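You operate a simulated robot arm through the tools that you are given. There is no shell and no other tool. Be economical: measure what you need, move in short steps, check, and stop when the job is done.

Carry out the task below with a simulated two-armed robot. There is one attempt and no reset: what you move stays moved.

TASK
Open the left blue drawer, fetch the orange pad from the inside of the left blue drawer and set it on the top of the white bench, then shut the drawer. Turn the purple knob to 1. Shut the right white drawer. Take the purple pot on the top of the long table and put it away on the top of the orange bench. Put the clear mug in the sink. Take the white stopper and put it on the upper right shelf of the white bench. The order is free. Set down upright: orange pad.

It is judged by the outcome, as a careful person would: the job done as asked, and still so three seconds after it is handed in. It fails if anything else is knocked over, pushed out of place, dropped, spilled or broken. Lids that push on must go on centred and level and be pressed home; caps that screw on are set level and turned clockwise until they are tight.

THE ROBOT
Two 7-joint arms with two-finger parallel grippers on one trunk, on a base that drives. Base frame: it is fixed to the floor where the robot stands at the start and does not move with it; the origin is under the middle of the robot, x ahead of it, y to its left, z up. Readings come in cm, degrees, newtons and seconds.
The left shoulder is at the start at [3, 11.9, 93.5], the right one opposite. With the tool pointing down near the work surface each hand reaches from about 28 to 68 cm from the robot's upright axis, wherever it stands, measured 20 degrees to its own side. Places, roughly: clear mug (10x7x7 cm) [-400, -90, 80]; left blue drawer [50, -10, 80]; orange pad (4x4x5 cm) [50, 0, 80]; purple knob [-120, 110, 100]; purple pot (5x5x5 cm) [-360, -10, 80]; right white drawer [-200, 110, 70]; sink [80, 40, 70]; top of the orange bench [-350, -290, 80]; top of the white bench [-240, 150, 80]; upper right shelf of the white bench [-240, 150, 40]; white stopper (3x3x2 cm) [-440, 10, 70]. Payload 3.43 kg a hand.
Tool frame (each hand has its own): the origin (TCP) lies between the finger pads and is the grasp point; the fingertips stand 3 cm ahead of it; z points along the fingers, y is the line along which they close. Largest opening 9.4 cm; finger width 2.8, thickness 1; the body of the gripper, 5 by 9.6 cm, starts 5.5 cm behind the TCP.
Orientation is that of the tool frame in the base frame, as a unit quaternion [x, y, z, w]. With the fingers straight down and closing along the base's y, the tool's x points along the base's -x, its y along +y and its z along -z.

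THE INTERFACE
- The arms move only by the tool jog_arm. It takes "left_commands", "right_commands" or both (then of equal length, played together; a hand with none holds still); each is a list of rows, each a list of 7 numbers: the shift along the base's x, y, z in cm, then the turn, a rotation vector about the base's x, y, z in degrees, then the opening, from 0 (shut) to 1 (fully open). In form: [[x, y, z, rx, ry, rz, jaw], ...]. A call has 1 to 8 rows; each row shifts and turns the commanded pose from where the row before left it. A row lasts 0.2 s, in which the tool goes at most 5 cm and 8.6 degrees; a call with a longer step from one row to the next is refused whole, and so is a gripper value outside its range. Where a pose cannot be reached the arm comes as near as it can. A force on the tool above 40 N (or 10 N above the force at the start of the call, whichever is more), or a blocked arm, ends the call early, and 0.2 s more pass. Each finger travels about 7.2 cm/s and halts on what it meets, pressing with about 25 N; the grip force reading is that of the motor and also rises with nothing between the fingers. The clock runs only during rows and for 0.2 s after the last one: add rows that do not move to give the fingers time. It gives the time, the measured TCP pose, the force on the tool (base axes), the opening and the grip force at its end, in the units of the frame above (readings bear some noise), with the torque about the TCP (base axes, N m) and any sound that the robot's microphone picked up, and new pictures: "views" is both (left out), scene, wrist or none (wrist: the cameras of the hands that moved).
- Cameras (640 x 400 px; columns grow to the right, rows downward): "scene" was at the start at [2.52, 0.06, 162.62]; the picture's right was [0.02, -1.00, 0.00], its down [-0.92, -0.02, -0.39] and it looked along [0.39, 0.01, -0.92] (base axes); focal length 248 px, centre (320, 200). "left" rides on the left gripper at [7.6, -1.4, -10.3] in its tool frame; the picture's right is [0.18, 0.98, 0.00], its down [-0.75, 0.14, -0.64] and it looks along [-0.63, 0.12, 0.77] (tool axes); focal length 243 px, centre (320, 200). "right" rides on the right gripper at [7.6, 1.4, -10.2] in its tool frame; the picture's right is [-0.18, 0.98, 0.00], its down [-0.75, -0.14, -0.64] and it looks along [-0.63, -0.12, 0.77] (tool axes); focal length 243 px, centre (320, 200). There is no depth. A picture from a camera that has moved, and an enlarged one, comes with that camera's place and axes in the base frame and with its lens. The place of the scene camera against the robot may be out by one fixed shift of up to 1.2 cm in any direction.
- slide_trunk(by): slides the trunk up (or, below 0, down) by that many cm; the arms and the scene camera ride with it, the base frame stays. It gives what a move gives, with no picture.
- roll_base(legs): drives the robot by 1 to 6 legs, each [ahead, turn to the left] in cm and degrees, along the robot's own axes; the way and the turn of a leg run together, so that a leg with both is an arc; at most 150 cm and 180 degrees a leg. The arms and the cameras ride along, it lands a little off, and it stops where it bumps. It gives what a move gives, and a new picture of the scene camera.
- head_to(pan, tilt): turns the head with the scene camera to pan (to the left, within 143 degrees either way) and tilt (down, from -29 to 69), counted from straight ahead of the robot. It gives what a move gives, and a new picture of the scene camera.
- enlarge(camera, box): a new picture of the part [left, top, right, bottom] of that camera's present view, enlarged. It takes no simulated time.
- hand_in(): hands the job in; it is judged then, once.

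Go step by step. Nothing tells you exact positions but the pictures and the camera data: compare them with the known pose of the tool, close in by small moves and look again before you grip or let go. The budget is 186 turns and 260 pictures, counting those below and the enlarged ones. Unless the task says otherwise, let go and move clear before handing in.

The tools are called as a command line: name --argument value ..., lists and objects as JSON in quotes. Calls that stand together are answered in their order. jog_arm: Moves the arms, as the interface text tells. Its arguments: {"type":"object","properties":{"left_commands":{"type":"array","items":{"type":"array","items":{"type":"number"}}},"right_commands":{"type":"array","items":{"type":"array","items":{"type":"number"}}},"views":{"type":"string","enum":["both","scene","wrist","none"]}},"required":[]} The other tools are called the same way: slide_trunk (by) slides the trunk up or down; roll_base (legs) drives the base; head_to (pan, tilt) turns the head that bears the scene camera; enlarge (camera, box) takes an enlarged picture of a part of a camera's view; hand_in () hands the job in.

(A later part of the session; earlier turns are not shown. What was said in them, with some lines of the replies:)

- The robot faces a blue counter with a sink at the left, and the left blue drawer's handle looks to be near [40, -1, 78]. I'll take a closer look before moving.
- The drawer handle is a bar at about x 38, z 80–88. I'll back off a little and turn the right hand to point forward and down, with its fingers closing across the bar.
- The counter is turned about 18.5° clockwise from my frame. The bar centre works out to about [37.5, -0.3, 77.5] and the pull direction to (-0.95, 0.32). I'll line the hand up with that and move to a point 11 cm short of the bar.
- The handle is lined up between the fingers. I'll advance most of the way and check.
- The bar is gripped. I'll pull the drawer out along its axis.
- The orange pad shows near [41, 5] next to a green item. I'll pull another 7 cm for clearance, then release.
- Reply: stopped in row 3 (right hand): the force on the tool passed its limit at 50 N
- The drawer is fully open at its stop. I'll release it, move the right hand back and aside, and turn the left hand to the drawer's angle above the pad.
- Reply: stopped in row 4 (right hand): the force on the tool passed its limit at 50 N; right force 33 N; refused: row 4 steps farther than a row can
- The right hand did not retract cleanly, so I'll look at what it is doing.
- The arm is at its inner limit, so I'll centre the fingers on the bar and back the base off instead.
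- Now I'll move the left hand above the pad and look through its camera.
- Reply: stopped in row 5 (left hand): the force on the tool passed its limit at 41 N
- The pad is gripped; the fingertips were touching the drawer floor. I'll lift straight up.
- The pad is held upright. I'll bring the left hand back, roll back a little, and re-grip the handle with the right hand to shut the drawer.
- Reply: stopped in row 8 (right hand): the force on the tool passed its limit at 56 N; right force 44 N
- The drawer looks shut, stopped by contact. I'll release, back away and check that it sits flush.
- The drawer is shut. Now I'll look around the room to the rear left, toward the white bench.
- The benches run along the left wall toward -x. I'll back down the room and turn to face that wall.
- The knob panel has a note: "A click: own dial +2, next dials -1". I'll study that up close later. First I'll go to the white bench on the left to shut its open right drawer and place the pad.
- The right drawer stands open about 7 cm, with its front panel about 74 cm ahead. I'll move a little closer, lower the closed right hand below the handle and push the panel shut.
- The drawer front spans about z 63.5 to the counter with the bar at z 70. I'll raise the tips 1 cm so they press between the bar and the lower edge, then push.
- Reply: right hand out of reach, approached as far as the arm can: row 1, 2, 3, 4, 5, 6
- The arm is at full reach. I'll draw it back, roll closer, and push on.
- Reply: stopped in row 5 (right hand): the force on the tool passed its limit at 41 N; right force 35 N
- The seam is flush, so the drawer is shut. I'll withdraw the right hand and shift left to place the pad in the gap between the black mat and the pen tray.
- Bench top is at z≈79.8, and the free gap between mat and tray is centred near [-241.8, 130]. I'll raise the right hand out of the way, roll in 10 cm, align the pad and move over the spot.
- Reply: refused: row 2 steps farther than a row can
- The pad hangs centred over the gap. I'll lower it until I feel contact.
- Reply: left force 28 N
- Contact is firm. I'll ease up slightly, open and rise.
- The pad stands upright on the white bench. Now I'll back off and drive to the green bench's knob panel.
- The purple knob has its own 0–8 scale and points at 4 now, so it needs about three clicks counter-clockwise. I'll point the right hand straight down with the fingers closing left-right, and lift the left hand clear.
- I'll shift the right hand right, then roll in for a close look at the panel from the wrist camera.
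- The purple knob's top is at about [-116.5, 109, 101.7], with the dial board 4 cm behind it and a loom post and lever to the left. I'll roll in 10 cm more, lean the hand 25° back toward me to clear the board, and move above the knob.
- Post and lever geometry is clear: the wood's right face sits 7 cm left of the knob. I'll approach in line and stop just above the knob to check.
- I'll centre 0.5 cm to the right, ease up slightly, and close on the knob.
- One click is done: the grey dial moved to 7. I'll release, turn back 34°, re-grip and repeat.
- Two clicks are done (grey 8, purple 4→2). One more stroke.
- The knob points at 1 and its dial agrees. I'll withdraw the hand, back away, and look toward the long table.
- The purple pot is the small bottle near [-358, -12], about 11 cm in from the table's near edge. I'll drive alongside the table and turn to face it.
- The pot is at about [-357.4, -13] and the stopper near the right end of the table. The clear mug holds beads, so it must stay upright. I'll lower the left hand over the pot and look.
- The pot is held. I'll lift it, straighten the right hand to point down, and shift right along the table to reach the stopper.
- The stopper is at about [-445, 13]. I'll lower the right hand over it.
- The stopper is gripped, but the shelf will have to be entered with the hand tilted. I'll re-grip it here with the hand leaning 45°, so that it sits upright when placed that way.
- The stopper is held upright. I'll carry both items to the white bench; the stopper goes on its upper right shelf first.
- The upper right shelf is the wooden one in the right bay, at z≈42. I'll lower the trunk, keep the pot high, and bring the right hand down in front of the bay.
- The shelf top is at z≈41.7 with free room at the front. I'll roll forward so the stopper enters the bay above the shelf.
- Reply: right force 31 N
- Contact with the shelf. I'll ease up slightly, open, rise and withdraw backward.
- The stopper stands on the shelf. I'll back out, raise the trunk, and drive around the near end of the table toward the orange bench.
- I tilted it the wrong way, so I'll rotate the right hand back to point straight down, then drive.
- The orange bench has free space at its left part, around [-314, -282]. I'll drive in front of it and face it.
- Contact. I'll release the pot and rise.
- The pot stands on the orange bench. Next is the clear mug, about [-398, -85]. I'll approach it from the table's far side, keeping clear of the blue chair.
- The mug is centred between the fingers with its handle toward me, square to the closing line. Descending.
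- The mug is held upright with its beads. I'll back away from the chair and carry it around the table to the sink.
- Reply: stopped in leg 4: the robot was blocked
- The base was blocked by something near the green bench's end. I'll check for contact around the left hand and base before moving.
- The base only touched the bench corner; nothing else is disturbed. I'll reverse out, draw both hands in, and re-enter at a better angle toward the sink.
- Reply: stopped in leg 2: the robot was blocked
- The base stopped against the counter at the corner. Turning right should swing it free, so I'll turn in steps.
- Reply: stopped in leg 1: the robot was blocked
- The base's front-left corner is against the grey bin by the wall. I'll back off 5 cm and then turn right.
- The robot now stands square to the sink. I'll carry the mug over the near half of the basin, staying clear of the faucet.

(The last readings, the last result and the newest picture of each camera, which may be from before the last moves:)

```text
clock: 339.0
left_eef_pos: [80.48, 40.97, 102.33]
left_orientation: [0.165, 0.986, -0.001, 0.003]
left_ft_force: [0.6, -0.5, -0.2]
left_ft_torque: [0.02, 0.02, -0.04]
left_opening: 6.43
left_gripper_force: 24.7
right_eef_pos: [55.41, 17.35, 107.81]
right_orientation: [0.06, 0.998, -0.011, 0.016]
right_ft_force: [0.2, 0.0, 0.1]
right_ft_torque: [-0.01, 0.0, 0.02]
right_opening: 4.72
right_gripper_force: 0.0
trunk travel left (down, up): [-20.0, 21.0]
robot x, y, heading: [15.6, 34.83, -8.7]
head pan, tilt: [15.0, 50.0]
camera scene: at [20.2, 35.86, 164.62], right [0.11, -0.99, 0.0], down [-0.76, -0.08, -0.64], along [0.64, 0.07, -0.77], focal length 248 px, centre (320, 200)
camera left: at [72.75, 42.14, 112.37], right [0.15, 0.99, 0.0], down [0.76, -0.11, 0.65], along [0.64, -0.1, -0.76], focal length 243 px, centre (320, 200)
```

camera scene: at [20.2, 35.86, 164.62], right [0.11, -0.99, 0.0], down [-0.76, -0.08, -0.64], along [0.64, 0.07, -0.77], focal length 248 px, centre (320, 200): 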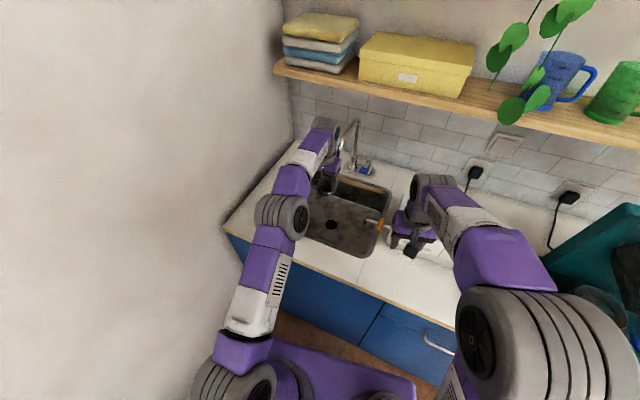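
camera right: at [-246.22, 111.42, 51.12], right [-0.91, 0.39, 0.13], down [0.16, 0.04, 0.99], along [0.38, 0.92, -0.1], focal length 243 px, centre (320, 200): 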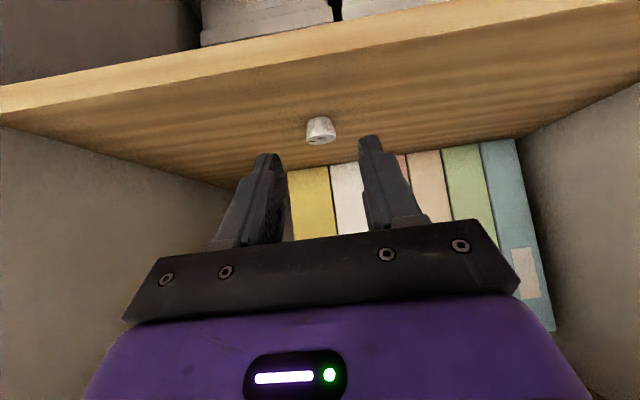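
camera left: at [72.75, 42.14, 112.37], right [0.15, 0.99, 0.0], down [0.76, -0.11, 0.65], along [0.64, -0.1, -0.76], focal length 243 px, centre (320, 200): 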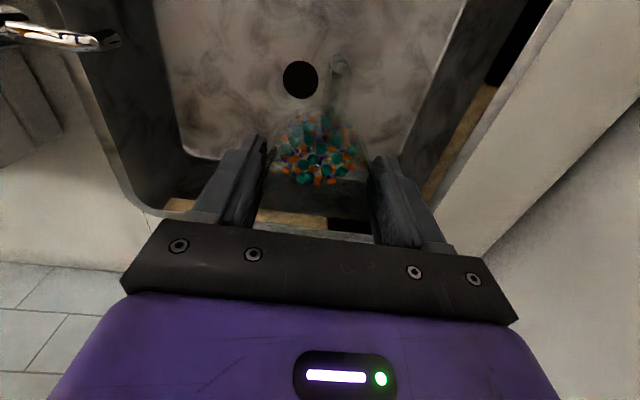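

I'll nudge the base 2.5 cm forward and shift slightly left, so the mug lands clear of the drain and the hand clears the near rim. Then I'll lower it.

roll_base --legs '[[2.5, 0]]'

jog_arm --left_commands '[[1, 3, -2, 0, 0, 0, 0.5], [0, 0, -4, 0, 0, 0, 0.5], [0, 0, -4, 0, 0, 0, 0.5], [0, 0, -4, 0, 0, 0, 0.5]]'

```text
clock: 339.9
left_eef_pos: [82.39, 40.78, 102.51]
left_orientation: [0.168, 0.986, -0.001, -0.003]
left_ft_force: [0.0, 0.2, -0.5]
left_ft_torque: [0.01, 0.0, 0.03]
left_opening: 6.41
left_gripper_force: 25.2
right_eef_pos: [57.86, 17.05, 107.93]
right_orientation: [0.06, 0.998, -0.012, 0.018]
right_ft_force: [1.0, 0.6, 1.1]
right_ft_torque: [0.01, -0.02, 0.03]
right_opening: 4.72
right_gripper_force: 0.1
trunk travel left (down, up): [-20.0, 21.0]
robot x, y, heading: [18.29, 34.5, -8.5]
head pan, tilt: [15.0, 50.0]
stopped in leg 1: the force on the tool passed its limit at 64 N (the readings are from after the stop); the commanded pose is now the measured one
camera scene: at [22.42, 35.61, 164.63], right [0.11, -0.99, 0.0], down [-0.76, -0.09, -0.64], along [0.64, 0.07, -0.77], focal length 248 px, centre (320, 200)
```

scene: 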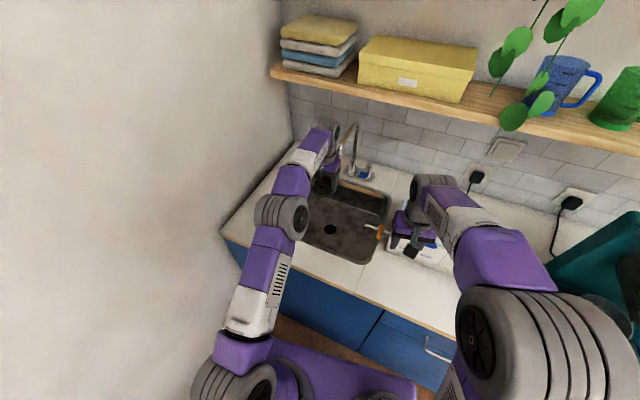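

```text
clock: 340.9
left_eef_pos: [83.5, 43.97, 88.16]
left_orientation: [0.168, 0.986, -0.001, -0.005]
left_ft_force: [0.4, 0.9, -0.5]
left_ft_torque: [0.0, 0.01, 0.01]
left_opening: 6.45
left_gripper_force: 24.9
right_eef_pos: [57.66, 17.09, 107.74]
right_orientation: [0.059, 0.998, -0.012, 0.018]
right_ft_force: [-0.4, -1.2, 0.3]
right_ft_torque: [0.02, -0.06, -0.03]
right_opening: 4.7
right_gripper_force: 0.1
trunk travel left (down, up): [-20.0, 21.0]
robot x, y, heading: [17.96, 34.3, -8.6]
head pan, tilt: [15.0, 50.0]
camera scene: at [22.48, 35.61, 164.63], right [0.11, -0.99, 0.0], down [-0.76, -0.09, -0.64], along [0.64, 0.07, -0.77], focal length 248 px, centre (320, 200)
camera left: at [75.83, 45.22, 98.58], right [0.15, 0.99, 0.0], down [0.76, -0.12, 0.64], along [0.63, -0.1, -0.77], focal length 243 px, centre (320, 200)
```

scene: 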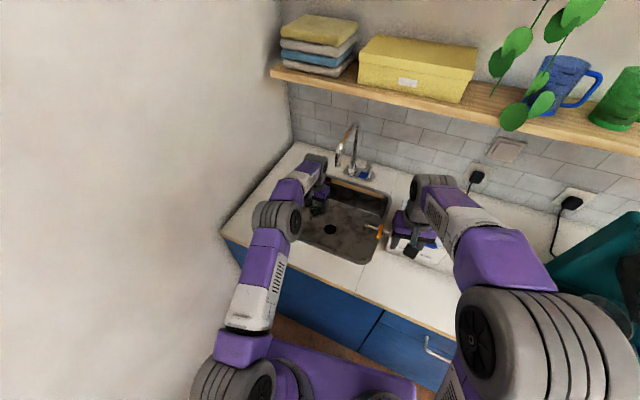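
left: 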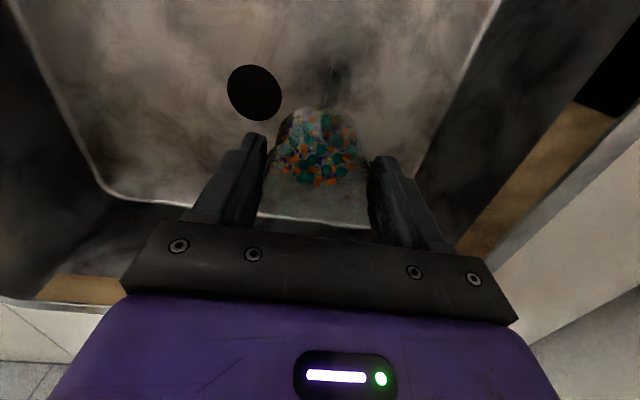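

jog_arm --left_commands '[[0, 0, -3, 0, 0, 0, 0.5], [0, 0, -3, 0, 0, 0, 0.5], [0, 0, -3, 0, 0, 0, 0.5], [0, 0, -2, 0, 0, 0, 0.5], [0, 0, -2, 0, 0, 0, 0.5]]'

```text
clock: 342.0
left_eef_pos: [84.09, 43.91, 78.16]
left_orientation: [0.167, 0.986, 0.002, 0.005]
left_ft_force: [-5.6, 0.8, 15.1]
left_ft_torque: [0.41, 0.04, 0.14]
left_opening: 6.43
left_gripper_force: 25.2
right_eef_pos: [57.63, 17.08, 107.85]
right_orientation: [0.059, 0.998, -0.012, 0.018]
right_ft_force: [0.3, -0.3, 0.3]
right_ft_torque: [0.03, 0.04, -0.01]
right_opening: 4.7
right_gripper_force: 0.1
trunk travel left (down, up): [-20.0, 21.0]
robot x, y, heading: [18.0, 34.51, -8.6]
head pan, tilt: [15.0, 50.0]
stopped in row 5 (left hand): the force on the tool passed its limit at 52 N (the readings are from after the stop); the commanded pose is now the measured one
camera scene: at [22.34, 35.59, 164.64], right [0.11, -0.99, 0.0], down [-0.76, -0.09, -0.64], along [0.64, 0.07, -0.77], focal length 248 px, centre (320, 200)
camera left: at [76.39, 45.1, 88.3], right [0.15, 0.99, 0.0], down [0.75, -0.11, 0.65], along [0.64, -0.1, -0.76], focal length 243 px, centre (320, 200)
```

scene: 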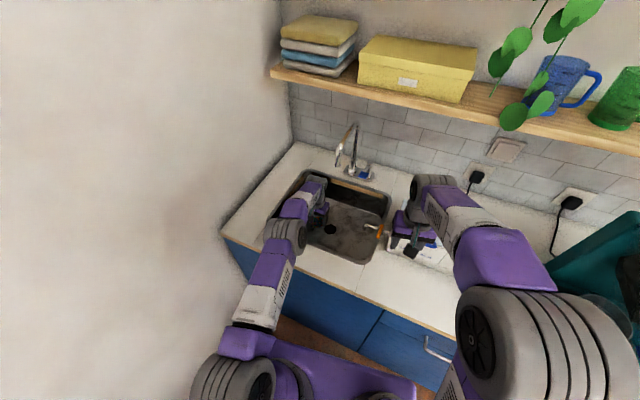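
left: 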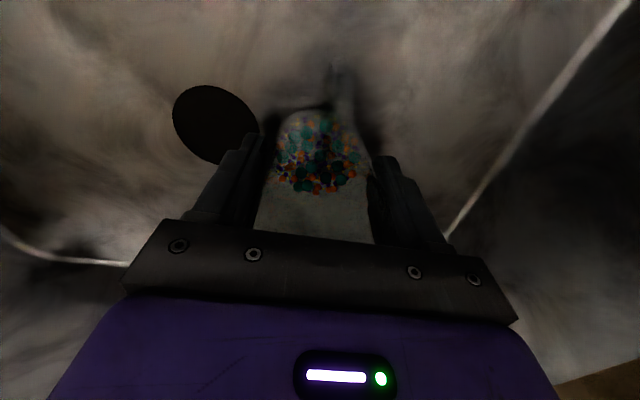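

The mug touches the basin floor (z≈73). I'll ease up slightly, open and rise straight up.

jog_arm --left_commands '[[0, 0, 0.2, 0, 0, 0, 0.5], [0, 0, 0, 0, 0, 0, 0.75], [0, 0, 0, 0, 0, 0, 0.9], [0, 0, 0, 0, 0, 0, 0.9], [0, 0, 2, 0, 0, 0, 0.9], [-0.3, 0, 3, 0, 0, 0, 0.9], [-0.5, 0, 3, 0, 0, 0, 0.9], [-0.5, 0, 3, 0, 0, 0, 0.9]]'

```text
clock: 343.8
left_eef_pos: [82.57, 44.11, 89.07]
left_orientation: [0.168, 0.986, 0.0, 0.003]
left_ft_force: [-0.4, 0.1, 1.0]
left_ft_torque: [-0.02, 0.0, 0.02]
left_opening: 8.48
left_gripper_force: 0.0
right_eef_pos: [57.64, 17.1, 107.92]
right_orientation: [0.06, 0.998, -0.012, 0.018]
right_ft_force: [0.9, -0.4, 0.7]
right_ft_torque: [0.0, -0.06, 0.01]
right_opening: 4.71
right_gripper_force: 0.2
trunk travel left (down, up): [-20.0, 21.0]
robot x, y, heading: [17.89, 34.51, -8.5]
head pan, tilt: [15.0, 50.0]
camera scene: at [22.36, 35.6, 164.64], right [0.11, -0.99, 0.0], down [-0.76, -0.09, -0.64], along [0.64, 0.07, -0.77], focal length 248 px, centre (320, 200)
camera left: at [74.84, 45.3, 99.35], right [0.15, 0.99, 0.0], down [0.75, -0.12, 0.65], along [0.64, -0.1, -0.76], focal length 243 px, centre (320, 200)
```

scene: 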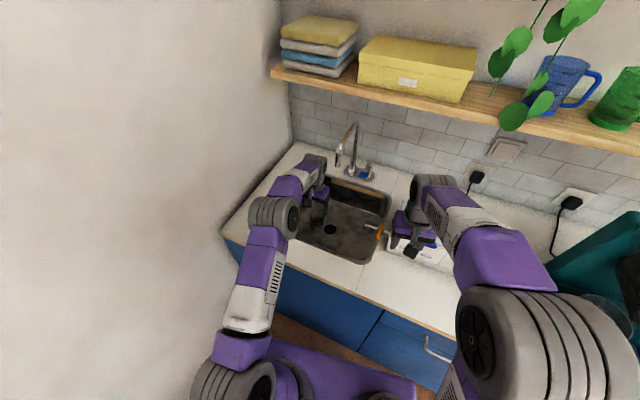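
left: 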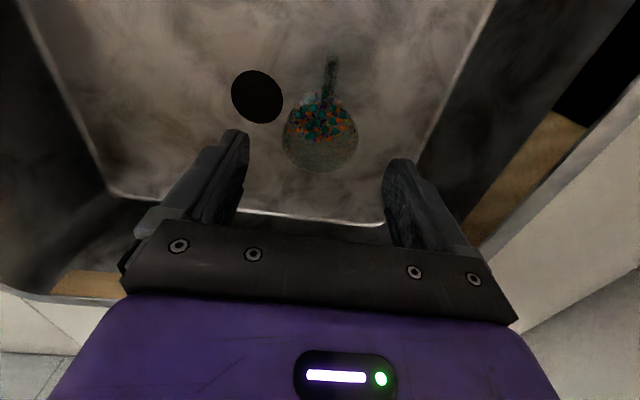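

The mug stands upright in the sink. I'll withdraw the hand up and toward me, then do a final check.

jog_arm --left_commands '[[0, 0, 4, 0, 0, 0, 0.9], [-2, 0.3, 3, 0, 0, 0, 0.9], [-3.5, 0.5, 2, 0, 0, 0, 0.9], [-4, 1, 1, 0, 0, 0, 0.6], [-4, 2, 1, 0, 0, 0, 0.5], [-4, 2, 0, 0, 0, 0, 0.5], [-4, 2, 0, 0, 0, 0, 0.5], [-3, 2, 0, 0, 0, 0, 0.5]]' --views "scene"

enlarge --camera "scene" --box '[230, 90, 470, 240]'

head_to --pan -25 --tilt 50

```text
clock: 345.6
left_eef_pos: [58.07, 53.94, 100.1]
left_orientation: [0.167, 0.986, 0.0, 0.004]
left_ft_force: [-0.2, 0.8, 0.4]
left_ft_torque: [-0.02, -0.04, 0.02]
left_opening: 4.71
left_gripper_force: 0.0
right_eef_pos: [57.53, 17.18, 107.75]
right_orientation: [0.059, 0.998, -0.013, 0.017]
right_ft_force: [0.1, 0.4, -0.1]
right_ft_torque: [0.0, 0.01, -0.01]
right_opening: 4.67
right_gripper_force: 0.0
trunk travel left (down, up): [-20.0, 21.0]
robot x, y, heading: [18.01, 34.46, -8.8]
head pan, tilt: [15.0, 50.0]
camera scene: at [22.35, 35.66, 164.64], right [0.11, -0.99, 0.0], down [-0.76, -0.09, -0.64], along [0.64, 0.07, -0.77], focal length 248 px, centre (320, 200)
```

scene: 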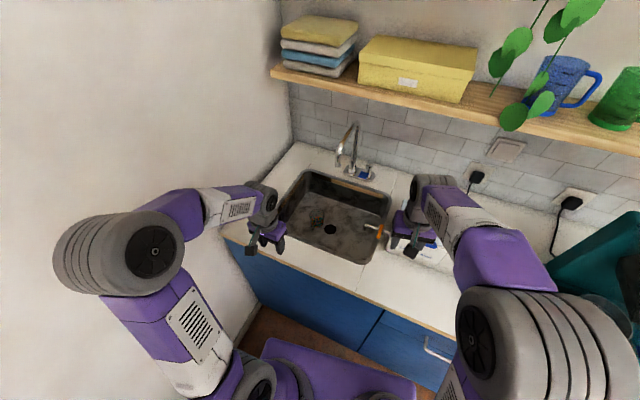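

```text
2.67 times, centred on (350, 165) of scene
camera zoom: at [22.35, 35.66, 164.64], right [0.11, -0.99, 0.0], down [-0.76, -0.09, -0.64], along [0.64, 0.07, -0.77], focal length 660 px, centre (240, 293)
```

zoom: 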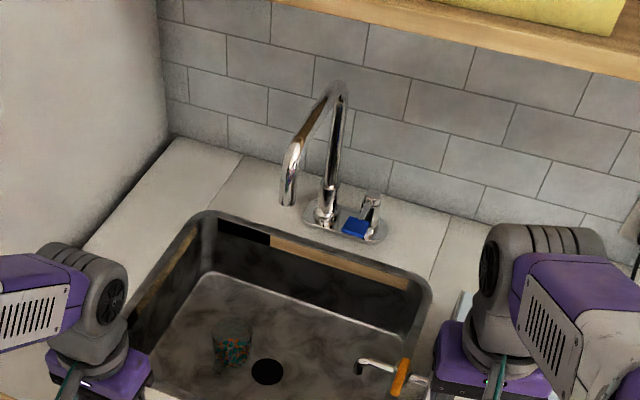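

```text
clock: 346.7
left_eef_pos: [58.13, 53.86, 100.01]
left_orientation: [0.167, 0.986, 0.001, 0.003]
left_ft_force: [0.4, 0.0, 0.8]
left_ft_torque: [0.0, -0.02, 0.0]
left_opening: 4.69
left_gripper_force: 0.0
right_eef_pos: [57.48, 17.09, 107.73]
right_orientation: [0.059, 0.998, -0.012, 0.018]
right_ft_force: [-0.3, -0.3, -0.8]
right_ft_torque: [0.0, -0.03, 0.05]
right_opening: 4.69
right_gripper_force: 0.1
trunk travel left (down, up): [-20.0, 21.0]
robot x, y, heading: [18.17, 34.39, -8.3]
head pan, tilt: [-25.0, 50.0]
camera scene: at [21.2, 30.48, 164.63], right [-0.55, -0.83, 0.0], down [-0.64, 0.42, -0.64], along [0.54, -0.36, -0.77], focal length 248 px, centre (320, 200)
```

scene: 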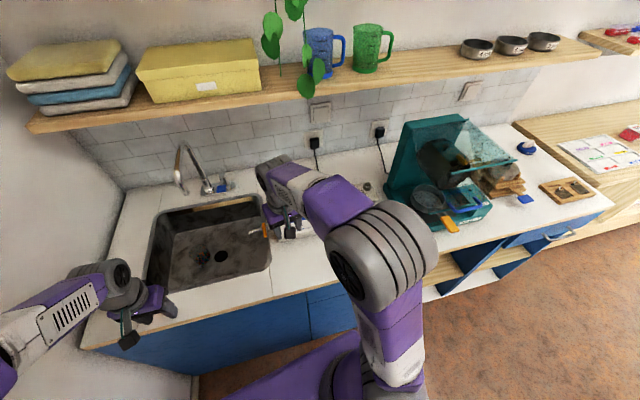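

All tasks are done: the mug is upright in the sink, both drawers are shut, the knob is at 1, and the pad, pot and stopper are placed. Both hands are empty and clear, so I'll hand in.

hand_in

```text
The job is handed in.
```

I did all six tasks and handed the job in; the result of the judging hasn't come back.

- **Orange pad:** it stands upright on top of the white bench, and the left blue drawer is shut again.
- **Purple knob:** it points at 1. Turning it also moved the dials: purple's reads 0 N and grey's went from 6 to 9 N.
- **Right white drawer:** it is pushed shut and flush.
- **Purple pot:** it is on top of the orange bench.
- **Clear mug:** it stands upright in the sink with its beads still inside.
- **White stopper:** it is on the upper right shelf of the white bench.

**Bumps:** the base bumped the grey bin and the green bench's corner on the way to the sink. The left hand or arm also knocked something by the sink, probably the faucet. Everything still stands, but the bin may have shifted by a few centimetres.
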